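You operate a simulated robot arm through the tools that you are given. There is no shell and no other tool. Be economical: measure what you need, move in short steps, check, and stop when the job is done.

You are at the controls of a simulated robot arm. One attempt, no reset.

## Task
Take the blue stopper and leave it on the draining board. Put the dish from the blue table in the bottom of the sink. Put the jar on the brown table away on the press bench. Fetch the grey jar from the brown table and set it on top of the book there. Take the steel tray on the brown table and put it away on the green bench. Fetch the pink block and set it on the tile on the grey table. Take the clear tub and leave it on the tiled bench. Take the teal tin and leave it on the white filter plate on the furnace bench. Open the grey table drawer, fetch the grey-capped jar and stand it in the inside of the grey table drawer, then shut the drawer. Take the green-capped jar and put it on the green mat. Pull the upper drawer open. Do these in any order. Set down upright: jar, grey jar, teal tin, grey-capped jar, green-capped jar.

The check looks at the end state, three seconds after you hand in, the way a careful person would. Anything else that was tipped, shoved, dropped, spilled or broken makes it a failure. Lids that push on must go on centred and level and be pressed home; caps that screw on are set level and turned clockwise until they are tight.

## Robot
A 7-joint arm with a vacuum gripper on a trunk, on a base that drives. Base frame: it is fixed to the floor where the robot stands at the start and does not move with it; the origin is under the middle of the robot, x ahead of it, y to its left, z up. Lengths are in cm, angles in degrees, forces in N, time in s.
Its first joint turns from -149.0 to 149.0 degrees. Places, roughly: blue stopper (4x4x4 cm) [50, 10, 80]; book (15x21x4 cm) [440, -190, 80]; bottom of the sink (37x20 cm) [-118, 206, 68]; clear tub [-150, -175, 75]; dish (9x9x3 cm) [130, -90, 80]; draining board [-50, 210, 90]; filter plate (12x12x2 cm) [-340, -170, 80]; green bench [-320, -410, 80]; green mat (16x16 cm) [-302, -640, 80]; green-capped jar [-325, -475, 75]; grey jar [425, -150, 75]; grey table drawer [-90, -60, 60]; grey-capped jar [-325, -475, 75]; inside of the grey table drawer [-100, -60, 60]; jar [375, -100, 75]; pink block (6x5x4 cm) [-120, -140, 80]; press bench [-320, -650, 80]; steel tray (15x11x4 cm) [390, -200, 80]; teal tin [-325, -200, 75]; tile (10x10x2 cm) [-120, -160, 80]; tiled bench [-320, -50, 80]; upper drawer [650, -530, 60]. Payload 1.06 kg.
Tool frame: the origin (TCP) lies in the middle of the cups' lips, and z points out of the cups. The gripper has 1 cup of 2.4 cm across, covering 2.4 by 2.4 cm (tool x, y); the bellows give 0.8 cm. With the vacuum on, a cup seals on a smooth face that it is pressed against (1 to 4 N); it does not hold porous or soft things. The pull reaches 23 N.
Orientation is that of the tool frame in the base frame, as [roll, pitch, yaw] about the fixed x, y, z axes, in that order (R = Rz(yaw) Ry(pitch) Rx(roll)). With the cups facing straight down, the tool's x points along the base's -x, its y along +y and its z along -z.

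## Interface
- The arm moves only by the tool drive_tool. Its arguments are lists of equal length, an entry for each row: "travel": the shift along the base's x, y, z in units of 100 mm (1.0 is 100 mm), a list of three; "rot": the turn, a rotation vector about the base's x, y, z in units of 120 degrees (1.0 is 120 degrees), a list of three. In form: {"travel": [[x, y, z], ...], "rot": [[ax, ay, az], ...]}. A call has 1 to 10 rows; each row is the pose to reach, as a shift and turn from the pose commanded when the call began. "vac" is the vacuum: 1 switches it on, 0 off, set as the call begins (left out, the last holds). A call with a number of a shift or a turn outside -1 to 1 is refused whole. Rows are played at 5 a second. More than 5 cm and 8.6 degrees between two rows, or a gripper value outside its range, and nothing of the call is played. A pose out of reach is approached as far as the arm can. The call stops where the force on the tool passes 40 N (or 10 N more than at its start, if that is more) or the arm is blocked; 0.2 s more then pass. The pull builds up within a second once a cup has sealed. Time passes only in rows, and 0.2 s behind the last, so rows that repeat a pose give it time. It gives the time, the measured TCP pose, the force on the tool (base axes) and the pull of the vacuum at its end, in the units of the frame above (readings bear some noise), with the torque about the TCP (base axes, N m) and any sound that the robot's microphone picked up.
- Cameras (640 x 400 px; columns grow to the right, rows downward): "scene" is now at [-3.34, 9.54, 152.74]; the picture's right is [-0.99, -0.14, 0.00], its down [-0.11, 0.77, -0.63] and it looks along [0.09, -0.62, -0.78] (base axes); focal length 242 px, centre (320, 200). "wrist" rides on the gripper at [7.8, 1.9, -9.6] in the tool frame; the picture's right is [-0.24, 0.97, 0.00], its down [-0.71, -0.17, -0.69] and it looks along [-0.67, -0.16, 0.73] (tool axes); focal length 243 px, centre (320, 200). There is no depth. A picture from a camera that has moved, and an enlarged one, comes with that camera's place and axes in the base frame and with its lens.
- camera(camera): a new picture of that camera. The clock stands still meanwhile.
- raise_lower(by): slides the trunk up (or, below 0, down) by that many cm; the arm and the scene camera ride with it, the base frame stays. It gives what a move gives, with no picture.
- drive_base(legs): drives the robot by 1 to 6 legs, each [ahead, turn to the left] in cm and degrees, along the robot's own axes; the way and the turn of a leg run together, so that a leg with both is an arc; at most 150 cm and 180 degrees a leg. The arm and the cameras ride along, it lands a little off, and it stops where it bumps. It gives what a move gives.
- aim_head(pan, tilt): turns the head with the scene camera to pan (to the left, within 155 degrees either way) and tilt (down, from -29 to 69), counted from straight ahead of the robot. It gives what a move gives.
- inspect(camera, box): a new picture of the part [left, top, right, bottom] of that camera's present view, enlarged. The clock stands still meanwhile.
- close_job(): hands the job in; it is judged then, once.

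Work in short steps. Places have to be worked out from the pictures, the camera data and where the tool is seen: move nearer, look again, correct. Check each grasp and each placing, and mend what went wrong. You have 556 turns and 354 pictures in all, those below and enlarged ones among them. Switch the vacuum off and draw the arm clear of the work before you hand the job in, unless the task says otherwise; then end with one line.

The tools are called after ">>>" as name(argument=value, ...) on one line, values as JSON. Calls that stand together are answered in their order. drive_tool: Moves the arm, as the interface text tells. Its arguments: {"type":"object","properties":{"travel":{"type":"array","items":{"type":"array","items":{"type":"number"}}},"rot":{"type":"array","items":{"type":"array","items":{"type":"number"}}},"vac":{"type":"number"}},"required":["travel","rot"]} The other tools are called the same way: raise_lower (by) slides the trunk up or down; drive_base (legs) drives the base; aim_head (pan, tilt) turns the head that bears the scene camera; camera (camera) takes a picture; inspect (camera, box) takes an enlarged picture of a part of a camera's view; close_job () hands the job in.

At the start:

```text
time_s: 0.0
tcp_pos: [5.98, -67.53, 103.89]
ee_rot: [-179.9, 0.0, 180.0]
force: [0.5, -0.3, -0.4]
torque: [0.0, -0.03, 0.0]
pull: 0.0
trunk travel left (down, up): [-60.0, 11.0]
robot x, y, heading: [0.22, -0.11, 0.0]
head pan, tilt: [-82.0, 51.2]
```

scene: 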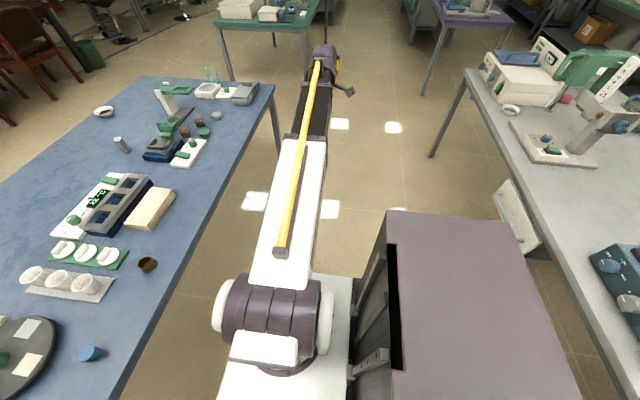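
wrist: 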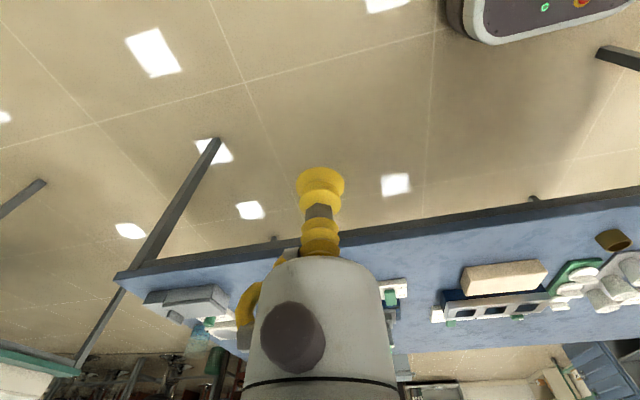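

The stopper appears near (56, 9.5). I'll look around from here before moving.

>>> aim_head(pan=0, tilt=45)

>>> camera(camera="scene")

>>> aim_head(pan=100, tilt=30)

>>> camera(camera="scene")

>>> aim_head(pan=-140, tilt=40)

>>> camera(camera="scene")

```text
time_s: 1.6
tcp_pos: [6.19, -67.64, 103.88]
ee_rot: [-180.0, 0.0, -180.0]
force: [-0.2, 0.6, 0.7]
torque: [-0.02, 0.0, -0.01]
pull: 0.0
trunk travel left (down, up): [-60.0, 11.0]
robot x, y, heading: [-0.02, -0.1, -0.1]
head pan, tilt: [0.0, 45.0]
```

```text
351 pictures are left
camera scene: at [3.74, 17.04, 153.6], right [0.0, -1.0, 0.0], down [-0.71, 0.0, -0.71], along [0.71, 0.0, -0.71], focal length 242 px, centre (320, 200)
```

scene: 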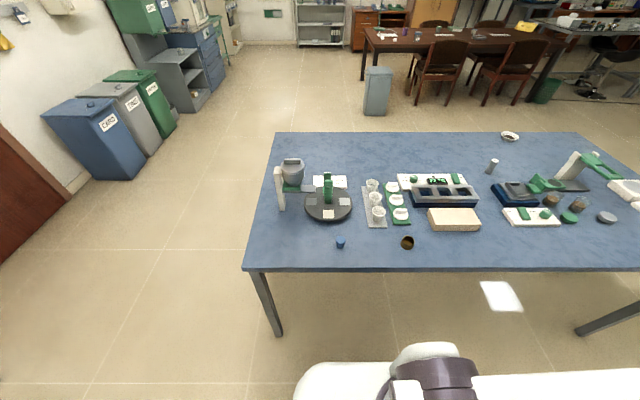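

```text
time_s: 3.3
tcp_pos: [6.13, -67.67, 103.85]
ee_rot: [-180.0, 0.0, 180.0]
force: [-0.1, -1.3, -0.9]
torque: [-0.03, -0.05, -0.01]
pull: 0.1
trunk travel left (down, up): [-60.0, 11.0]
robot x, y, heading: [-0.31, -0.15, 0.1]
head pan, tilt: [100.0, 30.0]
```

```text
350 pictures are left
camera scene: at [-5.96, 25.96, 155.86], right [0.98, 0.17, 0.0], down [0.09, -0.49, -0.87], along [-0.15, 0.85, -0.5], focal length 242 px, centre (320, 200)
```

scene: 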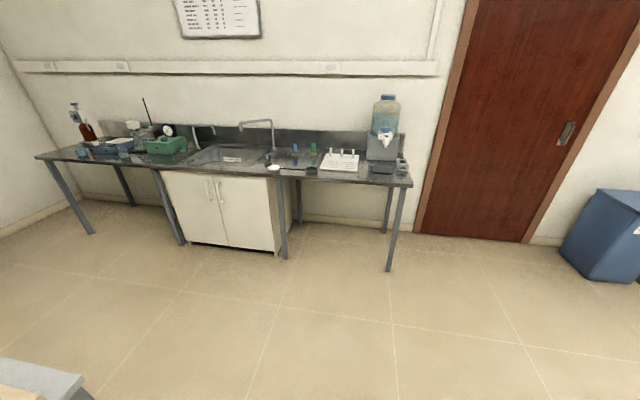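

```text
time_s: 6.7
tcp_pos: [6.13, -67.45, 103.94]
ee_rot: [179.9, 0.1, 180.0]
force: [0.6, 0.3, 0.7]
torque: [-0.03, 0.02, 0.02]
pull: 0.1
trunk travel left (down, up): [-60.0, 11.0]
robot x, y, heading: [0.13, 0.26, -0.1]
head pan, tilt: [-140.0, 40.0]
```

```text
349 pictures are left
camera scene: at [-10.9, 11.58, 154.32], right [-0.64, 0.77, 0.0], down [0.49, 0.41, -0.77], along [-0.59, -0.49, -0.64], focal length 242 px, centre (320, 200)
```

scene: 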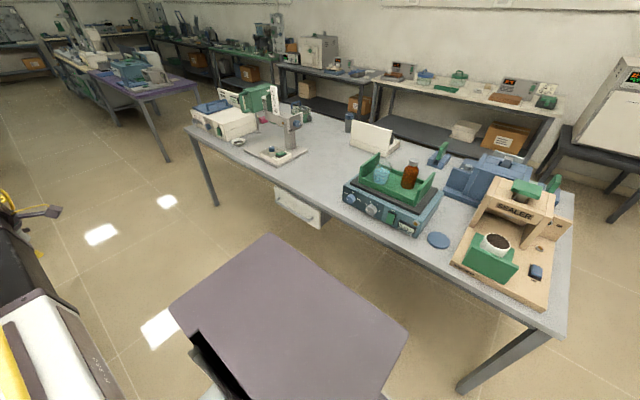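

The view shows the blue table edge at x≈47 and clear floor around the base. I back up 11 cm and turn left so the tool swings over the stopper.

>>> drive_base(legs=[[-11, 0], [0, 94.9]])

>>> aim_head(pan=-85, tilt=50)

>>> camera(camera="scene")

>>> camera(camera="wrist")

```text
time_s: 11.8
tcp_pos: [56.22, 10.06, 103.89]
ee_rot: [180.0, 0.0, -86.6]
force: [-1.3, -0.1, 0.1]
torque: [0.01, 0.0, -0.02]
pull: 0.0
trunk travel left (down, up): [-60.0, 11.0]
robot x, y, heading: [-10.88, 0.06, 93.4]
head pan, tilt: [-140.0, 40.0]
```

```text
time_s: 13.1
tcp_pos: [56.13, 10.18, 103.8]
ee_rot: [179.9, 0.1, -86.6]
force: [-0.1, -0.5, -1.3]
torque: [0.0, 0.0, -0.02]
pull: 0.1
trunk travel left (down, up): [-60.0, 11.0]
robot x, y, heading: [-10.99, 0.03, 93.5]
head pan, tilt: [-85.0, 50.0]
```

```text
348 pictures are left
camera scene: at [-19.87, -4.32, 152.9], right [0.15, -0.99, 0.0], down [-0.76, -0.11, -0.64], along [0.64, 0.09, -0.77], focal length 242 px, centre (320, 200)
```

scene: 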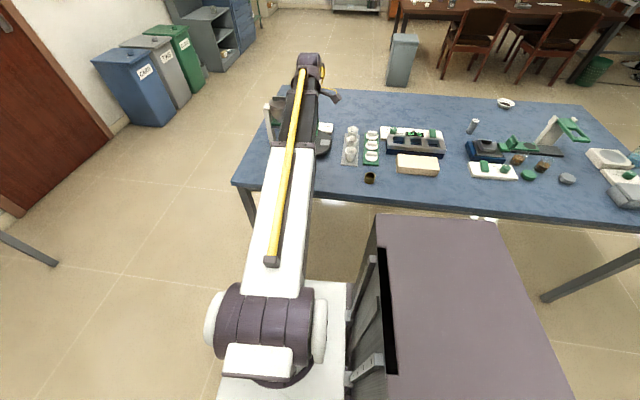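

```text
347 pictures are left
camera wrist: at [54.8, 2.38, 113.52], right [-0.98, 0.18, 0.0], down [0.13, 0.72, 0.69], along [0.12, 0.67, -0.73], focal length 243 px, centre (320, 200)
```

wrist: 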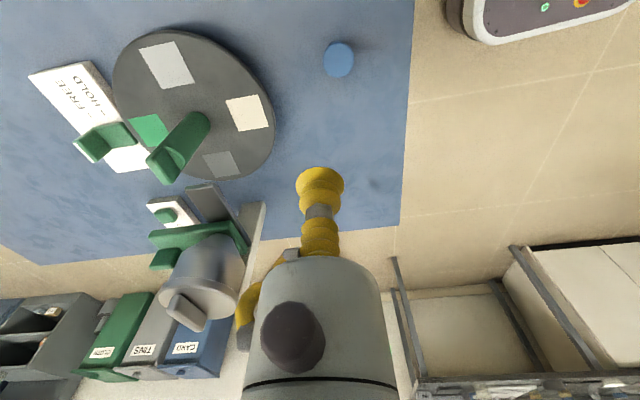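

The wrist view puts the stopper near (53.9, 10.5). I shift over it and come down 10 cm.

>>> drive_tool(travel=[[-0.1, 0.02, -0.3], [-0.2, 0.03, -0.6], [-0.23, 0.03, -1.0]], rot=[[0, 0, 0], [0, 0, 0], [0, 0, 0]])

>>> camera(camera="wrist")

```text
time_s: 13.9
tcp_pos: [53.96, 10.33, 93.83]
ee_rot: [180.0, 0.0, -86.6]
force: [-0.1, -0.3, 0.0]
torque: [-0.01, 0.01, -0.03]
pull: 0.1
trunk travel left (down, up): [-60.0, 11.0]
robot x, y, heading: [-10.86, -0.24, 93.3]
head pan, tilt: [-85.0, 50.0]
```

```text
346 pictures are left
camera wrist: at [52.52, 2.61, 103.45], right [-0.98, 0.18, 0.0], down [0.13, 0.72, 0.68], along [0.12, 0.67, -0.73], focal length 243 px, centre (320, 200)
```

wrist: 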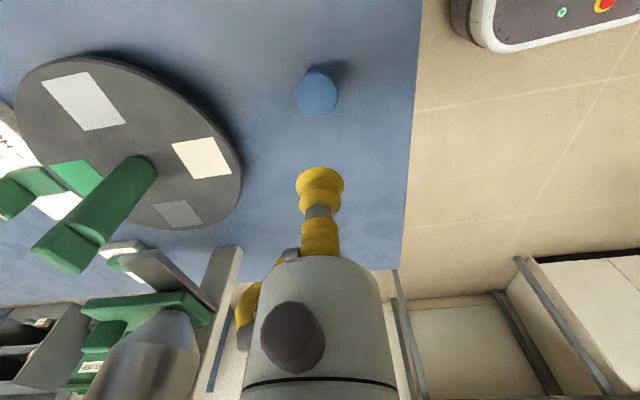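

>>> drive_tool(travel=[[0, 0.03, -0.4], [0, 0.06, -0.8]], rot=[[0, 0, 0], [0, 0, 0]])

>>> camera(camera="wrist")

```text
time_s: 14.5
tcp_pos: [53.85, 11.18, 86.05]
ee_rot: [180.0, 0.0, -86.6]
force: [-0.6, -0.2, 0.3]
torque: [0.02, 0.02, -0.02]
pull: 0.1
trunk travel left (down, up): [-60.0, 11.0]
robot x, y, heading: [-11.03, -0.0, 93.5]
head pan, tilt: [-85.0, 50.0]
```

```text
345 pictures are left
camera wrist: at [52.46, 3.44, 95.67], right [-0.98, 0.18, 0.0], down [0.13, 0.72, 0.69], along [0.12, 0.67, -0.73], focal length 243 px, centre (320, 200)
```

wrist: 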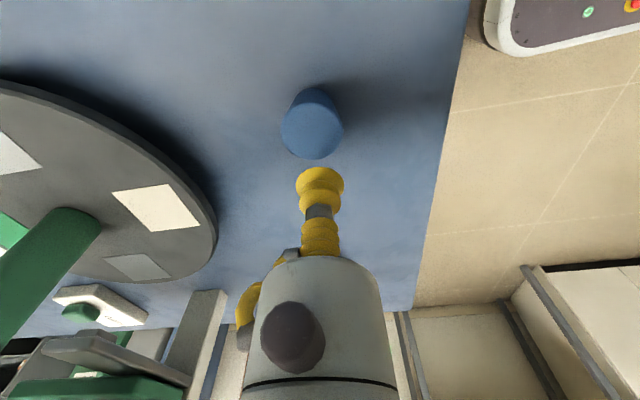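

Top of stopper at about (54.2, 10.75, 80.8). I lower with vacuum on, in small rows near contact.

>>> drive_tool(travel=[[0.03, -0.04, -0.3], [0.03, -0.04, -0.46], [0.03, -0.04, -0.5], [0.03, -0.04, -0.54], [0.03, -0.04, -0.57]], rot=[[0, 0, 0], [0, 0, 0], [0, 0, 0], [0, 0, 0], [0, 0, 0]], vac=1)

>>> camera(camera="wrist")

```text
time_s: 15.1
tcp_pos: [54.18, 11.02, 82.45]
ee_rot: [-179.4, 0.3, -86.3]
force: [-0.4, 2.1, 28.7]
torque: [-0.07, -0.03, 0.03]
pull: 0.1
trunk travel left (down, up): [-60.0, 11.0]
robot x, y, heading: [-11.1, 0.13, 93.5]
head pan, tilt: [-85.0, 50.0]
stopped in row 2: the force on the tool passed its limit at 56 N (the readings are from after the stop); the commanded pose is now the measured one
```

```text
344 pictures are left
camera wrist: at [52.76, 3.14, 91.97], right [-0.98, 0.17, -0.01], down [0.12, 0.71, 0.69], along [0.13, 0.68, -0.72], focal length 243 px, centre (320, 200)
```

wrist: 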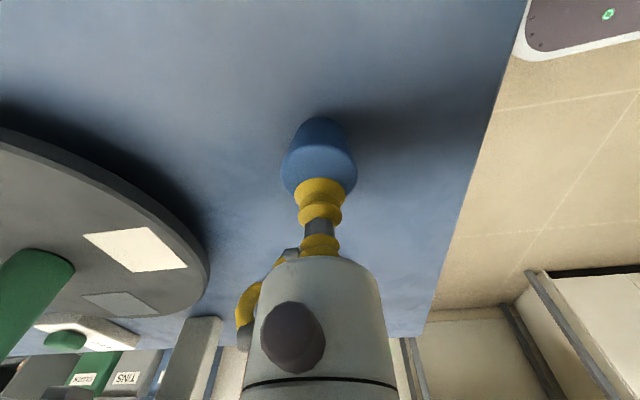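

Contact came at z≈82.5 and off toward the back edge; I lift a bit, shift -1 cm in y and come down gently.

>>> drive_tool(travel=[[0, 0, 0.15], [0, -0.1, 0.15], [0, -0.1, 0.08], [0, -0.1, 0.05], [0, -0.1, 0.03]], rot=[[0, 0, 0], [0, 0, 0], [0, 0, 0], [0, 0, 0], [0, 0, 0]])

>>> camera(camera="wrist")

```text
time_s: 16.3
tcp_pos: [54.19, 9.93, 82.69]
ee_rot: [-179.5, 0.0, -86.5]
force: [4.0, 2.1, 21.6]
torque: [-0.19, -0.04, 0.05]
pull: 22.7
trunk travel left (down, up): [-60.0, 11.0]
robot x, y, heading: [-10.91, -0.15, 93.7]
head pan, tilt: [-85.0, 50.0]
```

```text
343 pictures are left
camera wrist: at [52.82, 2.16, 92.18], right [-0.98, 0.17, -0.01], down [0.12, 0.72, 0.69], along [0.13, 0.68, -0.73], focal length 243 px, centre (320, 200)
```

wrist: 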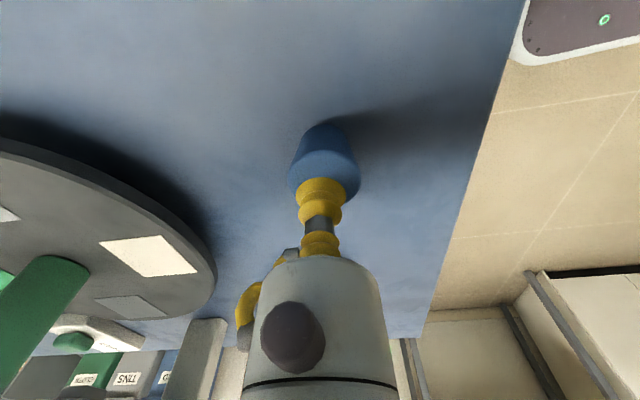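

Sealed (22.7 N). Lift up 20 cm using arm.

>>> drive_tool(travel=[[0, 0, 0.3], [0, 0, 0.6], [0, 0, 1.0]], rot=[[0, 0, 0], [0, 0, 0], [0, 0, 0]])

>>> raise_lower(by=10)

>>> aim_head(pan=10, tilt=25)

>>> camera(camera="wrist")

>>> camera(camera="scene")

```text
time_s: 17.1
tcp_pos: [54.46, 9.66, 92.51]
ee_rot: [-179.8, 0.2, -86.5]
force: [-0.2, -0.4, 0.0]
torque: [-0.03, 0.02, 0.0]
pull: 23.2
trunk travel left (down, up): [-60.0, 11.0]
robot x, y, heading: [-10.97, -0.08, 93.5]
head pan, tilt: [-85.0, 50.0]
```

```text
time_s: 18.4
tcp_pos: [54.33, 9.77, 102.45]
ee_rot: [-179.6, 0.1, -86.4]
force: [0.2, -0.4, -1.1]
torque: [0.0, 0.0, 0.01]
pull: 23.1
trunk travel left (down, up): [-70.0, 1.0]
robot x, y, heading: [-10.84, -0.06, 93.6]
head pan, tilt: [-85.0, 50.0]
```

```text
time_s: 20.1
tcp_pos: [54.43, 9.79, 102.41]
ee_rot: [-179.6, 0.1, -86.5]
force: [0.2, 0.2, -0.6]
torque: [-0.01, 0.01, -0.01]
pull: 22.9
trunk travel left (down, up): [-70.0, 1.0]
robot x, y, heading: [-11.05, -0.33, 93.5]
head pan, tilt: [10.0, 25.0]
```

```text
342 pictures are left
camera wrist: at [52.93, 2.01, 112.02], right [-0.98, 0.18, -0.01], down [0.12, 0.72, 0.69], along [0.12, 0.68, -0.73], focal length 243 px, centre (320, 200)
```

wrist: 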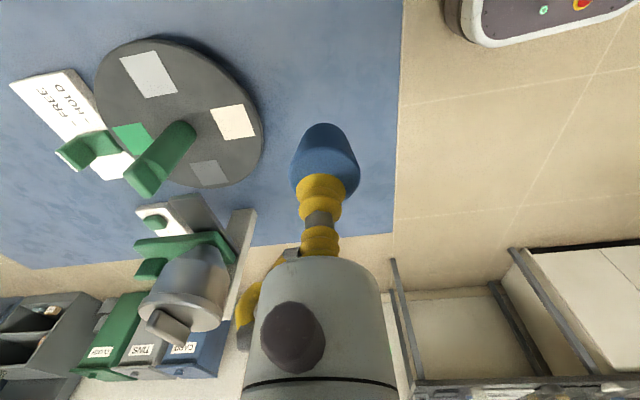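

```text
341 pictures are left
camera scene: at [-29.63, 3.51, 166.65], right [0.97, 0.23, 0.0], down [0.1, -0.41, -0.91], along [-0.21, 0.88, -0.42], focal length 242 px, centre (320, 200)
```

scene: 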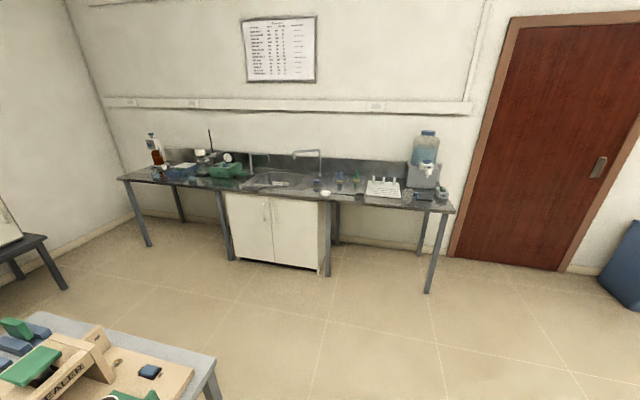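

Holding well. I drive up to the sink bench, turning so the arm points at it, staying short so the sweep clears the dispenser.

>>> drive_base(legs=[[0, 14.4], [125, 0], [0, 66]])

>>> aim_head(pan=-85, tilt=42)

>>> camera(camera="scene")

>>> camera(camera="wrist")

```text
time_s: 30.3
tcp_pos: [-54.26, 186.41, 102.51]
ee_rot: [-179.6, 0.1, -3.6]
force: [-0.2, 0.0, -1.1]
torque: [0.01, -0.02, 0.0]
pull: 22.8
trunk travel left (down, up): [-70.0, 1.0]
robot x, y, heading: [-52.38, 120.21, 176.5]
head pan, tilt: [10.0, 25.0]
```

```text
time_s: 32.0
tcp_pos: [-54.31, 186.31, 102.46]
ee_rot: [-179.6, 0.1, -3.6]
force: [0.3, 0.1, -0.2]
torque: [0.01, -0.01, 0.01]
pull: 23.5
trunk travel left (down, up): [-70.0, 1.0]
robot x, y, heading: [-52.59, 120.58, 176.4]
head pan, tilt: [-85.0, 42.0]
```

```text
340 pictures are left
camera scene: at [-49.35, 111.57, 164.03], right [1.0, 0.02, 0.0], down [0.02, -0.67, -0.74], along [-0.02, 0.74, -0.67], focal length 242 px, centre (320, 200)
```

scene: 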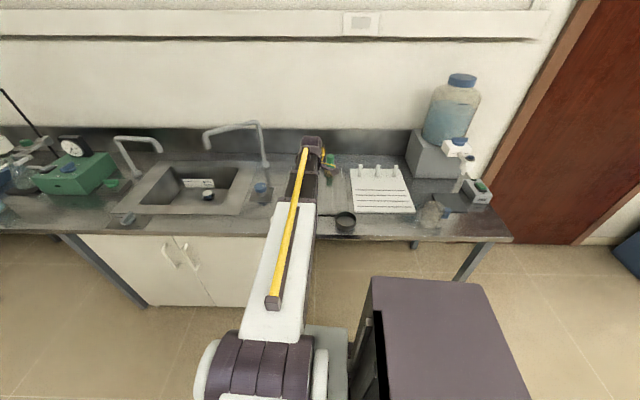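

```text
339 pictures are left
camera wrist: at [-46.48, 184.09, 112.02], right [-0.3, -0.96, -0.01], down [-0.69, 0.21, 0.69], along [-0.66, 0.21, -0.73], focal length 243 px, centre (320, 200)
```

wrist: 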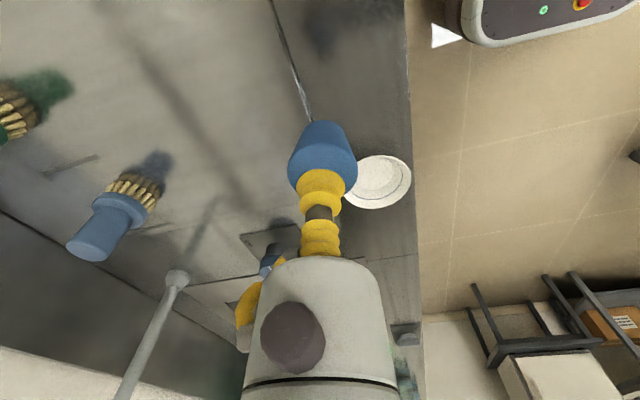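

Held. I need to tell what the draining board is, so I take enlarged views.

>>> inspect(camera="scene", box=[200, 110, 520, 260])

>>> inspect(camera="wrist", box=[0, 0, 420, 290])

```text
2.00 times, centred on (360, 185) of scene
camera zoom: at [-49.35, 111.57, 164.03], right [1.0, 0.02, 0.0], down [0.02, -0.67, -0.74], along [-0.02, 0.74, -0.67], focal length 485 px, centre (240, 230)
```

zoom: 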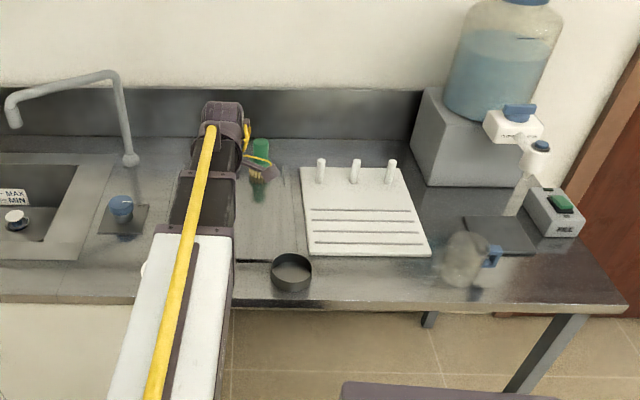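

```text
1.38 times, centred on (210, 145) of wrist
camera zoom: at [-46.48, 184.09, 112.02], right [-0.3, -0.96, -0.01], down [-0.69, 0.21, 0.69], along [-0.66, 0.21, -0.73], focal length 335 px, centre (472, 276)
```

zoom: 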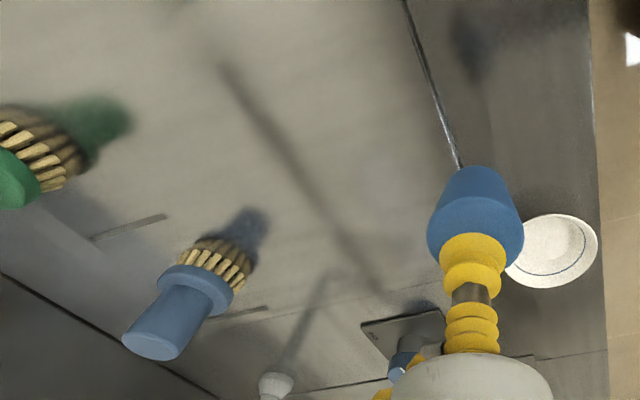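

The inset steel panel with the brushes is the draining board (front seam y≈190). I move over a clear spot near (-50, 200).

>>> drive_tool(travel=[[0.15, 0.4, 0], [0.3, 0.8, 0], [0.4, 1.0, -0.4], [0.4, 1.0, -0.8]], rot=[[0, 0, 0], [0, 0, 0], [0, 0, 0], [0, 0, 0]])

>>> drive_tool(travel=[[0, 0.2, 0], [0, 0.4, -0.2], [0, 0.4, -0.5]], rot=[[0, 0, 0], [0, 0, 0], [0, 0, 0]])

>>> camera(camera="wrist")

```text
time_s: 33.0
tcp_pos: [-50.25, 196.37, 94.18]
ee_rot: [-179.5, 0.0, -3.5]
force: [0.1, -0.6, 0.1]
torque: [-0.01, 0.01, 0.0]
pull: 22.6
trunk travel left (down, up): [-70.0, 1.0]
robot x, y, heading: [-52.48, 120.48, 176.5]
head pan, tilt: [-85.0, 42.0]
```

```text
time_s: 33.8
tcp_pos: [-50.22, 200.59, 89.54]
ee_rot: [-179.7, 0.1, -3.7]
force: [0.6, 0.4, -0.1]
torque: [0.02, -0.01, 0.04]
pull: 22.9
trunk travel left (down, up): [-70.0, 1.0]
robot x, y, heading: [-52.56, 120.0, 176.4]
head pan, tilt: [-85.0, 42.0]
```

```text
336 pictures are left
camera wrist: at [-42.44, 198.27, 99.02], right [-0.3, -0.96, -0.01], down [-0.69, 0.21, 0.69], along [-0.66, 0.21, -0.73], focal length 243 px, centre (320, 200)
```

wrist: 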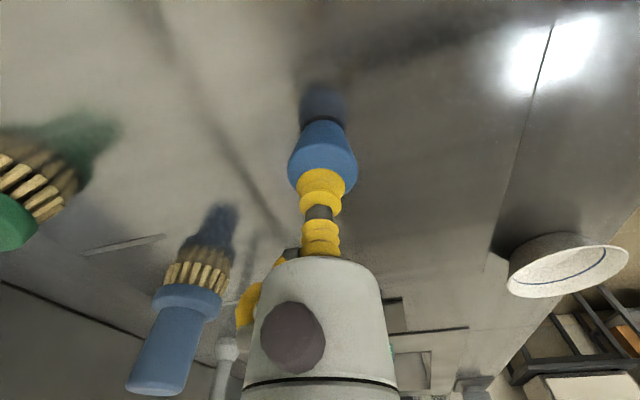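

Descend gently until contact.

>>> drive_tool(travel=[[0, 0, -0.1], [0, 0, -0.2], [0, 0, -0.25], [0, 0, -0.3], [0, 0, -0.35], [0, 0, -0.4], [0, 0, -0.45], [0, 0, -0.5]], rot=[[0, 0, 0], [0, 0, 0], [0, 0, 0], [0, 0, 0], [0, 0, 0], [0, 0, 0], [0, 0, 0], [0, 0, 0]])

>>> camera(camera="wrist")

```text
time_s: 34.4
tcp_pos: [-50.29, 200.38, 88.26]
ee_rot: [-179.1, 0.1, -3.5]
force: [-0.3, 0.2, 18.0]
torque: [-0.07, -0.15, 0.01]
pull: 23.4
trunk travel left (down, up): [-70.0, 1.0]
robot x, y, heading: [-52.81, 120.35, 176.2]
head pan, tilt: [-85.0, 42.0]
stopped in row 3: the force on the tool passed its limit at 46 N (the readings are from after the stop); the commanded pose is now the measured one
```

```text
335 pictures are left
camera wrist: at [-42.51, 198.09, 97.83], right [-0.3, -0.96, -0.01], down [-0.69, 0.2, 0.69], along [-0.66, 0.21, -0.72], focal length 243 px, centre (320, 200)
```

wrist: 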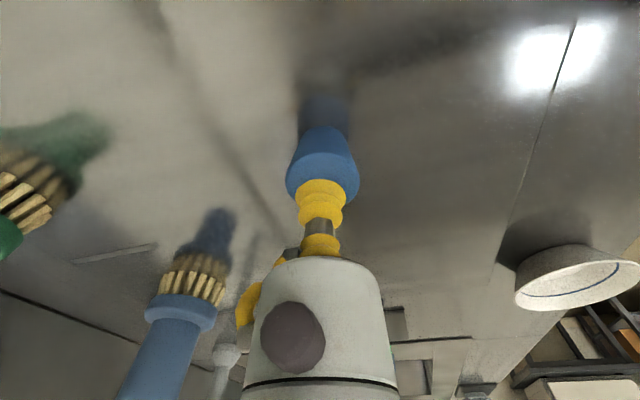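

Contact made; release vacuum, wait, and lift.

>>> drive_tool(travel=[[0, 0, 0.02], [0, 0, 0.02], [0, 0, 0.02], [0, 0, 0.02], [0, 0, 0.1], [0, 0, 0.5], [0, 0, 1.0]], rot=[[0, 0, 0], [0, 0, 0], [0, 0, 0], [0, 0, 0], [0, 0, 0], [0, 0, 0], [0, 0, 0]], vac=0)

>>> camera(camera="wrist")

```text
time_s: 36.0
tcp_pos: [-49.97, 200.37, 97.89]
ee_rot: [-179.3, 0.2, -3.7]
force: [0.5, 0.0, 0.2]
torque: [-0.05, 0.0, 0.01]
pull: 0.1
trunk travel left (down, up): [-70.0, 1.0]
robot x, y, heading: [-52.4, 120.47, 176.1]
head pan, tilt: [-85.0, 42.0]
```

```text
334 pictures are left
camera wrist: at [-42.22, 198.06, 107.44], right [-0.3, -0.96, -0.01], down [-0.69, 0.21, 0.69], along [-0.66, 0.21, -0.72], focal length 243 px, centre (320, 200)
```

wrist: 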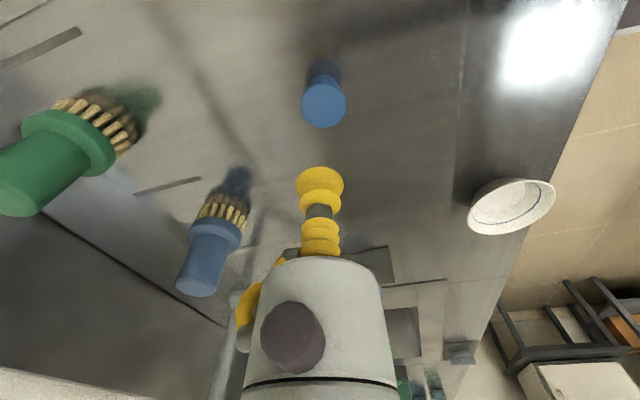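

Stopper stands on the board. Next the dish: I retract, then drive around the blue table to its far side (dish ≈ (129,-93)).

>>> drive_tool(travel=[[0, -0.4, 0.2], [0, -0.8, 0.3], [0, -1.0, 0.5]], rot=[[0, 0, 0], [0, 0, 0], [0, 0, 0]])

>>> drive_base(legs=[[0, -90], [0, -86], [150, 0], [99, 0], [0, -90], [100, 0]])

>>> aim_head(pan=-60, tilt=35)

>>> camera(camera="scene")

```text
time_s: 36.8
tcp_pos: [-50.27, 190.77, 102.99]
ee_rot: [-179.4, 0.1, -3.6]
force: [0.2, 0.3, 0.9]
torque: [0.01, 0.02, 0.0]
pull: 0.1
trunk travel left (down, up): [-70.0, 1.0]
robot x, y, heading: [-52.93, 120.38, 176.4]
head pan, tilt: [-85.0, 42.0]
```

```text
time_s: 64.8
tcp_pos: [133.08, 37.73, 102.97]
ee_rot: [-179.3, 0.2, 95.5]
force: [0.1, -0.6, 0.6]
torque: [-0.03, 0.03, -0.02]
pull: 0.1
trunk travel left (down, up): [-70.0, 1.0]
robot x, y, heading: [203.24, 46.5, -84.8]
head pan, tilt: [-85.0, 42.0]
```

```text
time_s: 65.7
tcp_pos: [133.25, 37.83, 102.95]
ee_rot: [-179.2, 0.3, 95.6]
force: [-0.3, 0.4, 0.1]
torque: [0.0, -0.02, -0.01]
pull: 0.0
trunk travel left (down, up): [-70.0, 1.0]
robot x, y, heading: [202.72, 46.56, -84.8]
head pan, tilt: [-60.0, 35.0]
```

```text
333 pictures are left
camera scene: at [212.34, 47.58, 165.07], right [-0.58, 0.82, 0.0], down [0.47, 0.33, -0.82], along [-0.67, -0.47, -0.57], focal length 242 px, centre (320, 200)
```

scene: 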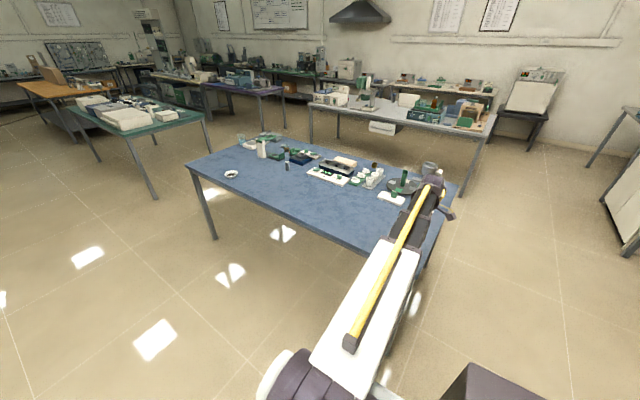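

Dish at about (125,-94). Turn right 8° and drive so the tool comes over it.

>>> drive_base(legs=[[0, -8.2], [141, 0]])

>>> camera(camera="wrist")

```text
time_s: 73.2
tcp_pos: [125.6, -88.77, 102.93]
ee_rot: [-179.3, 0.2, 86.7]
force: [0.3, -0.3, -0.3]
torque: [-0.01, -0.02, -0.04]
pull: 0.1
trunk travel left (down, up): [-70.0, 1.0]
robot x, y, heading: [195.84, -91.03, -93.4]
head pan, tilt: [-60.0, 35.0]
```

```text
332 pictures are left
camera wrist: at [128.11, -80.97, 112.47], right [0.96, -0.29, -0.01], down [-0.2, -0.7, 0.69], along [-0.21, -0.66, -0.72], focal length 243 px, centre (320, 200)
```

wrist: 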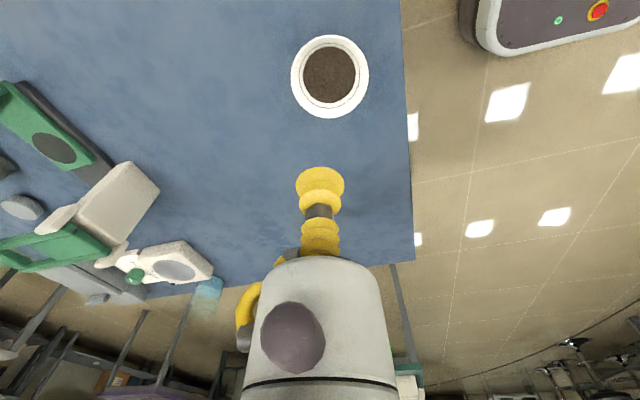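

>>> inspect(camera="wrist", box=[270, 20, 390, 130])

```text
3.64 times, centred on (330, 75) of wrist
camera zoom: at [128.11, -80.97, 112.47], right [0.96, -0.29, -0.01], down [-0.2, -0.7, 0.69], along [-0.21, -0.66, -0.72], focal length 882 px, centre (284, 654)
```

zoom: 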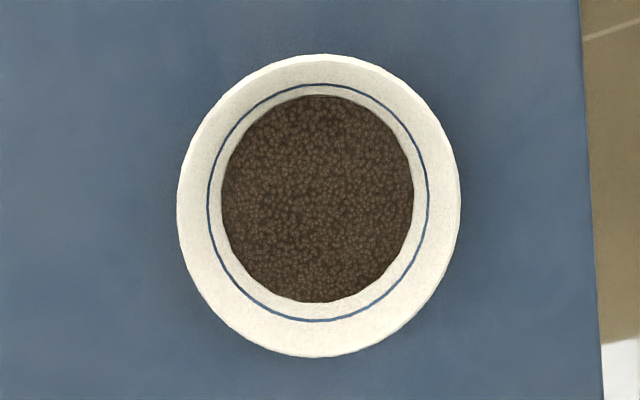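

The dish is filled with granules, so I look closer from lower to judge its rim and walls.

>>> drive_tool(travel=[[0, 0.3, -0.4], [0, 0.6, -0.8], [0, 0.9, -1.0]], rot=[[0, 0, 0], [0, 0, 0], [0, 0, 0]])

>>> drive_tool(travel=[[0, 0.1, -0.4], [0, 0.2, -0.6]], rot=[[0, 0, 0], [0, 0, 0]])

>>> inspect(camera="wrist", box=[220, 0, 440, 180])

```text
time_s: 74.0
tcp_pos: [125.65, -80.09, 92.97]
ee_rot: [-179.3, 0.2, 86.6]
force: [-0.3, 0.2, -0.9]
torque: [-0.01, 0.0, -0.03]
pull: 0.1
trunk travel left (down, up): [-70.0, 1.0]
robot x, y, heading: [195.66, -90.9, -93.5]
head pan, tilt: [-60.0, 35.0]
```

```text
time_s: 74.6
tcp_pos: [125.49, -78.28, 86.98]
ee_rot: [-179.3, 0.1, 86.7]
force: [0.8, -0.4, -0.8]
torque: [0.01, 0.01, 0.02]
pull: 0.0
trunk travel left (down, up): [-70.0, 1.0]
robot x, y, heading: [195.75, -90.92, -93.6]
head pan, tilt: [-60.0, 35.0]
```

```text
2.22 times, centred on (330, 90) of wrist
camera zoom: at [127.99, -70.26, 96.57], right [0.96, -0.29, -0.01], down [-0.2, -0.7, 0.69], along [-0.21, -0.66, -0.72], focal length 539 px, centre (298, 444)
```

zoom: 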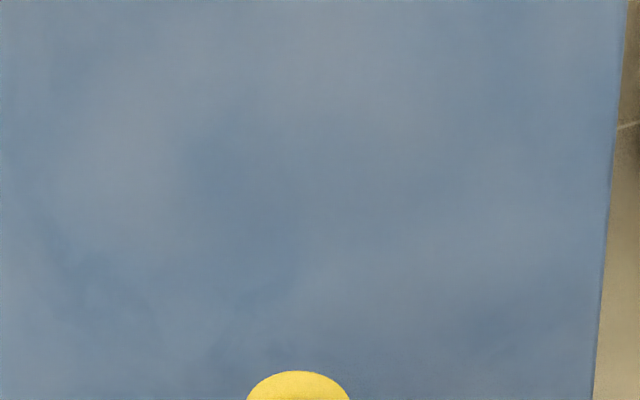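

>>> drive_tool(travel=[[-0.4, 0, 0], [-0.8, 0, 0]], rot=[[0, 0, 0], [0, 0, 0]])

>>> camera(camera="wrist")

```text
time_s: 75.2
tcp_pos: [117.11, -77.95, 86.79]
ee_rot: [-179.3, 0.1, 86.5]
force: [-0.2, -1.0, 0.4]
torque: [-0.01, -0.01, -0.03]
pull: 0.2
trunk travel left (down, up): [-70.0, 1.0]
robot x, y, heading: [195.7, -91.07, -93.8]
head pan, tilt: [-60.0, 35.0]
```

```text
329 pictures are left
camera wrist: at [119.71, -70.11, 96.32], right [0.96, -0.29, -0.01], down [-0.2, -0.7, 0.69], along [-0.21, -0.66, -0.72], focal length 243 px, centre (320, 200)
```

wrist: 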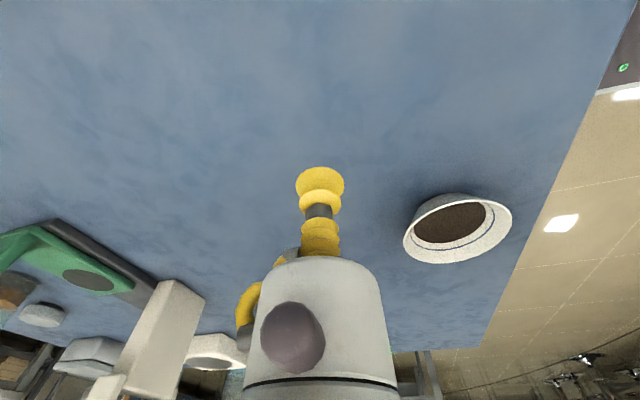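

>>> inspect(camera="wrist", box=[390, 180, 530, 275])

```text
4.21 times, centred on (460, 228) of wrist
camera zoom: at [119.71, -70.11, 96.32], right [0.96, -0.29, -0.01], down [-0.2, -0.7, 0.69], along [-0.21, -0.66, -0.72], focal length 1022 px, centre (-270, 84)
```

zoom: 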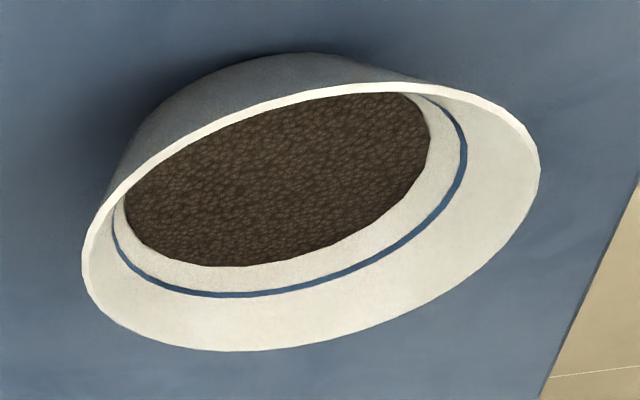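

It's a thin conical bowl with a granular fill. I first test whether the cup seals on the fill: move above centre (126.4,-90.4).

>>> drive_tool(travel=[[0.3, -0.35, 0.1], [0.6, -0.7, 0.2], [0.92, -1.0, 0.2]], rot=[[0, 0, 0], [0, 0, 0], [0, 0, 0]])

>>> drive_tool(travel=[[0, -0.24, 0], [0, -0.24, -0.3]], rot=[[0, 0, 0], [0, 0, 0]])

>>> camera(camera="wrist")

```text
time_s: 76.0
tcp_pos: [126.8, -88.02, 89.01]
ee_rot: [-179.3, 0.1, 86.6]
force: [-0.6, 1.8, -0.5]
torque: [-0.04, -0.01, 0.01]
pull: 0.0
trunk travel left (down, up): [-70.0, 1.0]
robot x, y, heading: [195.91, -90.95, -93.6]
head pan, tilt: [-60.0, 35.0]
```

```text
time_s: 76.6
tcp_pos: [126.53, -90.18, 86.14]
ee_rot: [-179.2, 0.2, 86.5]
force: [-0.6, 0.3, 0.2]
torque: [0.0, 0.02, -0.02]
pull: 0.1
trunk travel left (down, up): [-70.0, 1.0]
robot x, y, heading: [195.9, -91.09, -93.4]
head pan, tilt: [-60.0, 35.0]
```

```text
327 pictures are left
camera wrist: at [129.17, -82.3, 95.59], right [0.96, -0.29, -0.01], down [-0.2, -0.7, 0.69], along [-0.21, -0.66, -0.72], focal length 243 px, centre (320, 200)
```

wrist: 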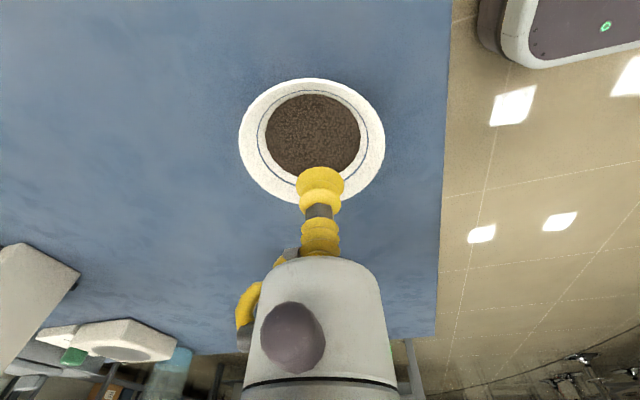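

Centred. Descend gently with vacuum on.

>>> drive_tool(travel=[[-0.04, 0.02, -0.2], [-0.04, 0.02, -0.35], [-0.04, 0.02, -0.4], [-0.04, 0.02, -0.43], [-0.04, 0.02, -0.46], [-0.04, 0.02, -0.49], [-0.04, 0.02, -0.52], [-0.04, 0.02, -0.55]], rot=[[0, 0, 0], [0, 0, 0], [0, 0, 0], [0, 0, 0], [0, 0, 0], [0, 0, 0], [0, 0, 0], [0, 0, 0]], vac=1)

```text
time_s: 78.4
tcp_pos: [126.43, -90.15, 80.61]
ee_rot: [-179.2, 0.2, 86.6]
force: [0.8, -0.2, 0.2]
torque: [0.0, 0.02, 0.01]
pull: 23.2
trunk travel left (down, up): [-70.0, 1.0]
robot x, y, heading: [196.11, -90.98, -93.5]
head pan, tilt: [-60.0, 35.0]
```

It sealed (23 N). Lift and check.

>>> drive_tool(travel=[[0, 0, 0.1], [0, 0, 0.3], [0, 0, 0.6], [0, 0, 1.0]], rot=[[0, 0, 0], [0, 0, 0], [0, 0, 0], [0, 0, 0]])

>>> drive_tool(travel=[[0, 0, 0.5], [0, 0, 1.0]], rot=[[0, 0, 0], [0, 0, 0]])

>>> camera(camera="wrist")

```text
time_s: 79.4
tcp_pos: [126.19, -89.9, 90.45]
ee_rot: [-179.3, 0.2, 86.6]
force: [-0.1, -0.6, -0.4]
torque: [0.02, 0.01, 0.03]
pull: 22.4
trunk travel left (down, up): [-70.0, 1.0]
robot x, y, heading: [195.95, -91.0, -93.6]
head pan, tilt: [-60.0, 35.0]
```

```text
time_s: 80.0
tcp_pos: [126.18, -89.99, 100.52]
ee_rot: [-179.3, 0.2, 86.7]
force: [0.3, 0.0, -0.9]
torque: [0.01, 0.03, 0.04]
pull: 22.8
trunk travel left (down, up): [-70.0, 1.0]
robot x, y, heading: [196.22, -91.06, -93.5]
head pan, tilt: [-60.0, 35.0]
```

```text
326 pictures are left
camera wrist: at [128.8, -82.13, 110.09], right [0.96, -0.29, -0.01], down [-0.2, -0.7, 0.69], along [-0.21, -0.66, -0.72], focal length 243 px, centre (320, 200)
```

wrist: 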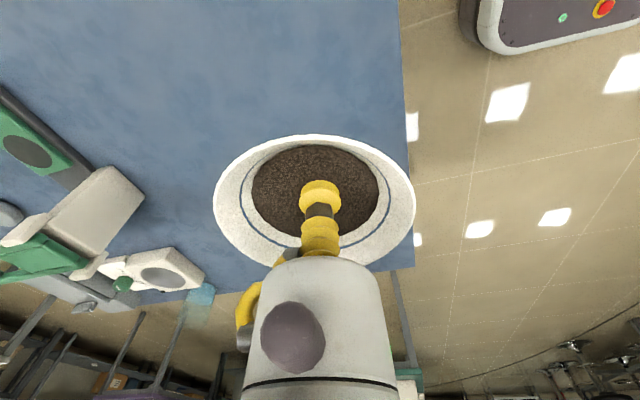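

Held level. Drive back north past the table and turn west, checking pose midway.

>>> drive_base(legs=[[-150, 0], [-33, 0], [0, -87]])

```text
time_s: 92.9
tcp_pos: [196.42, 160.81, 100.52]
ee_rot: [-179.3, 0.2, 1.8]
force: [-0.1, 0.1, -0.6]
torque: [0.01, -0.01, -0.01]
pull: 22.5
trunk travel left (down, up): [-70.0, 1.0]
robot x, y, heading: [202.04, 91.48, -178.5]
head pan, tilt: [-60.0, 35.0]
```

>>> drive_base(legs=[[0, -1.5], [150, 0], [150, 0], [16, 0], [0, -88]])

>>> aim_head(pan=0, tilt=40)

>>> camera(camera="scene")

```text
time_s: 112.5
tcp_pos: [-44.74, 103.38, 100.41]
ee_rot: [-179.3, 0.1, -90.1]
force: [-0.3, -0.5, -0.5]
torque: [0.01, 0.0, 0.03]
pull: 23.6
trunk travel left (down, up): [-70.0, 1.0]
robot x, y, heading: [-114.19, 100.5, 89.8]
head pan, tilt: [-60.0, 35.0]
```

```text
time_s: 113.8
tcp_pos: [-44.73, 103.28, 100.41]
ee_rot: [-179.3, 0.2, -90.0]
force: [-0.9, 0.4, -2.0]
torque: [-0.01, 0.0, -0.03]
pull: 23.7
trunk travel left (down, up): [-70.0, 1.0]
robot x, y, heading: [-114.58, 100.51, 89.7]
head pan, tilt: [0.0, 40.0]
```

```text
325 pictures are left
camera scene: at [-131.14, 104.44, 164.32], right [1.0, 0.0, 0.0], down [0.0, -0.64, -0.77], along [0.0, 0.77, -0.64], focal length 242 px, centre (320, 200)
```

scene: 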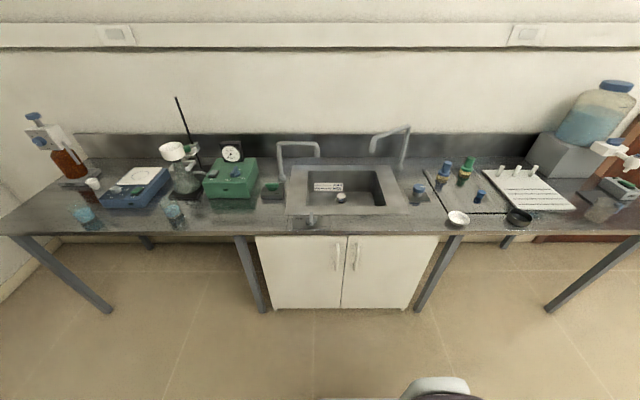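

I see the sink opening ≈ x[-141,-97], y[196,229], with spouts behind at x≈-104 and -132. I drive to about (-121,127) and turn so the arm points at the sink.

>>> drive_base(legs=[[0, 14], [27, 0], [0, 71]])

>>> aim_head(pan=-60, tilt=40)

>>> camera(camera="scene")

>>> camera(camera="wrist")

```text
time_s: 119.7
tcp_pos: [-117.08, 195.43, 100.47]
ee_rot: [-179.3, 0.1, -5.4]
force: [-0.4, 0.0, -0.2]
torque: [0.03, 0.0, 0.02]
pull: 22.8
trunk travel left (down, up): [-70.0, 1.0]
robot x, y, heading: [-120.72, 125.97, 174.4]
head pan, tilt: [0.0, 40.0]
```

```text
time_s: 121.0
tcp_pos: [-116.97, 195.54, 100.42]
ee_rot: [-179.3, 0.2, -5.4]
force: [0.2, -0.5, -0.2]
torque: [0.0, -0.02, 0.01]
pull: 23.3
trunk travel left (down, up): [-70.0, 1.0]
robot x, y, heading: [-120.67, 125.82, 174.5]
head pan, tilt: [-60.0, 40.0]
```

```text
324 pictures are left
camera scene: at [-121.14, 116.41, 164.32], right [0.91, 0.41, 0.0], down [0.27, -0.58, -0.77], along [-0.32, 0.7, -0.64], focal length 242 px, centre (320, 200)
```

scene: 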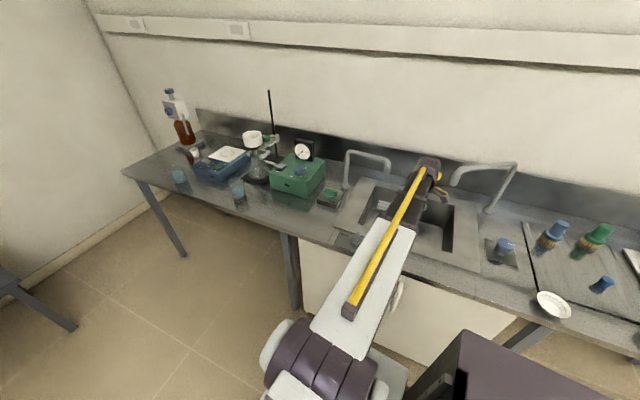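

```text
323 pictures are left
camera wrist: at [-109.36, 192.93, 110.04], right [-0.33, -0.95, -0.01], down [-0.69, 0.23, 0.69], along [-0.65, 0.23, -0.72], focal length 243 px, centre (320, 200)
```

wrist: 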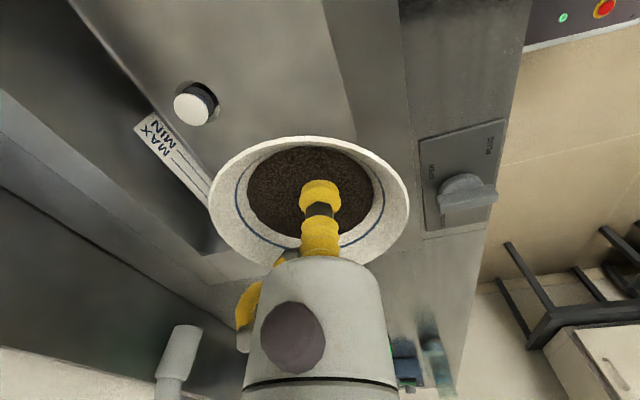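

Front sink wall is at y≈193.6. I move the dish to (-118,205) and start lowering.

>>> drive_tool(travel=[[-0.05, 0.45, 0], [-0.1, 0.93, 0], [-0.1, 0.95, -0.4], [-0.1, 0.95, -0.8], [-0.1, 0.95, -1.0]], rot=[[0, 0, 0], [0, 0, 0], [0, 0, 0], [0, 0, 0], [0, 0, 0]])

>>> camera(camera="wrist")

>>> aim_head(pan=-90, tilt=45)

>>> camera(camera="scene")

```text
time_s: 122.2
tcp_pos: [-118.45, 204.99, 90.59]
ee_rot: [-179.3, 0.2, -5.5]
force: [-0.1, -1.2, -1.0]
torque: [-0.01, 0.0, -0.05]
pull: 22.6
trunk travel left (down, up): [-70.0, 1.0]
robot x, y, heading: [-120.95, 125.89, 174.5]
head pan, tilt: [-60.0, 40.0]
```

```text
322 pictures are left
camera wrist: at [-110.77, 202.41, 100.12], right [-0.33, -0.95, -0.01], down [-0.69, 0.23, 0.69], along [-0.65, 0.23, -0.72], focal length 243 px, centre (320, 200)
```

wrist: 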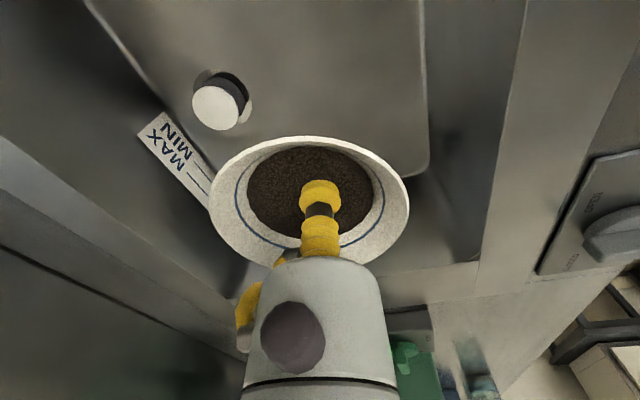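

```text
time_s: 123.1
tcp_pos: [-118.4, 205.08, 90.53]
ee_rot: [-179.3, 0.3, -5.5]
force: [0.0, 0.8, -0.4]
torque: [-0.02, -0.02, -0.01]
pull: 22.9
trunk travel left (down, up): [-70.0, 1.0]
robot x, y, heading: [-120.38, 126.2, 174.4]
head pan, tilt: [-90.0, 45.0]
```

```text
321 pictures are left
camera scene: at [-116.84, 116.77, 163.6], right [1.0, -0.1, 0.0], down [-0.07, -0.7, -0.71], along [0.07, 0.7, -0.71], focal length 242 px, centre (320, 200)
```

scene: 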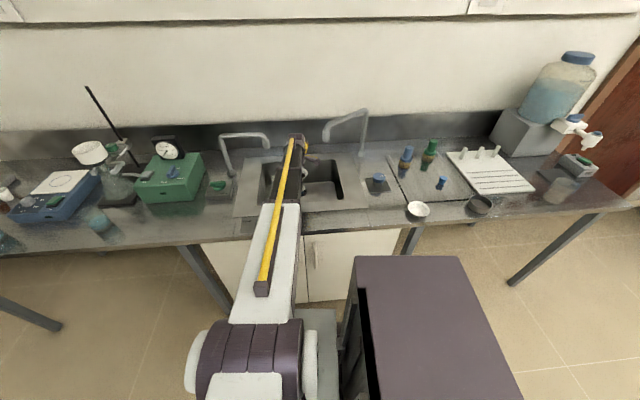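

Clear below. Lower further.

>>> drive_tool(travel=[[0, 0, -0.4], [0, 0, -0.8], [0, 0, -1.0]], rot=[[0, 0, 0], [0, 0, 0], [0, 0, 0]])

>>> drive_tool(travel=[[0, 0, -0.3], [0, 0, -0.6], [0, 0, -0.7], [0, 0, -0.75], [0, 0, -0.8], [0, 0, -0.84], [0, 0, -0.88], [0, 0, -0.92], [0, 0, -0.96], [0, 0, -1.0]], rot=[[0, 0, 0], [0, 0, 0], [0, 0, 0], [0, 0, 0], [0, 0, 0], [0, 0, 0], [0, 0, 0], [0, 0, 0], [0, 0, 0], [0, 0, 0]])

>>> camera(camera="wrist")

```text
time_s: 123.9
tcp_pos: [-118.34, 205.1, 80.45]
ee_rot: [-179.3, 0.1, -5.5]
force: [0.2, -1.1, -1.1]
torque: [-0.04, 0.0, 0.01]
pull: 22.8
trunk travel left (down, up): [-70.0, 1.0]
robot x, y, heading: [-120.84, 126.08, 174.4]
head pan, tilt: [-90.0, 45.0]
```

```text
time_s: 126.1
tcp_pos: [-118.02, 204.94, 70.34]
ee_rot: [-179.2, 0.1, -5.6]
force: [0.1, -0.2, -0.8]
torque: [0.0, -0.02, -0.02]
pull: 22.7
trunk travel left (down, up): [-70.0, 1.0]
robot x, y, heading: [-120.46, 126.18, 174.6]
head pan, tilt: [-90.0, 45.0]
```

```text
320 pictures are left
camera wrist: at [-110.35, 202.4, 79.95], right [-0.33, -0.95, -0.01], down [-0.69, 0.23, 0.69], along [-0.65, 0.23, -0.72], focal length 243 px, centre (320, 200)
```

wrist: 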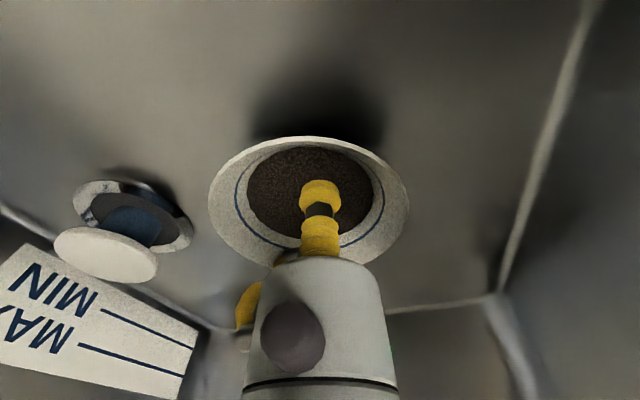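

>>> drive_tool(travel=[[0, 0, -0.03], [0, 0, -0.06], [0, 0, -0.09], [0, 0, -0.12], [0, 0, -0.15], [0, 0, -0.18], [0, 0, -0.21], [0, 0, -0.24], [0, 0, -0.27], [0, 0, -0.3]], rot=[[0, 0, 0], [0, 0, 0], [0, 0, 0], [0, 0, 0], [0, 0, 0], [0, 0, 0], [0, 0, 0], [0, 0, 0], [0, 0, 0], [0, 0, 0]])

```text
time_s: 128.0
tcp_pos: [-118.02, 204.93, 68.44]
ee_rot: [-178.8, 0.2, -5.4]
force: [-0.1, -2.0, 19.2]
torque: [-0.14, -0.02, 0.05]
pull: 23.2
trunk travel left (down, up): [-70.0, 1.0]
robot x, y, heading: [-120.49, 126.1, 174.3]
head pan, tilt: [-90.0, 45.0]
stopped in row 9: the force on the tool passed its limit at 43 N (the readings are from after the stop); the commanded pose is now the measured one
```

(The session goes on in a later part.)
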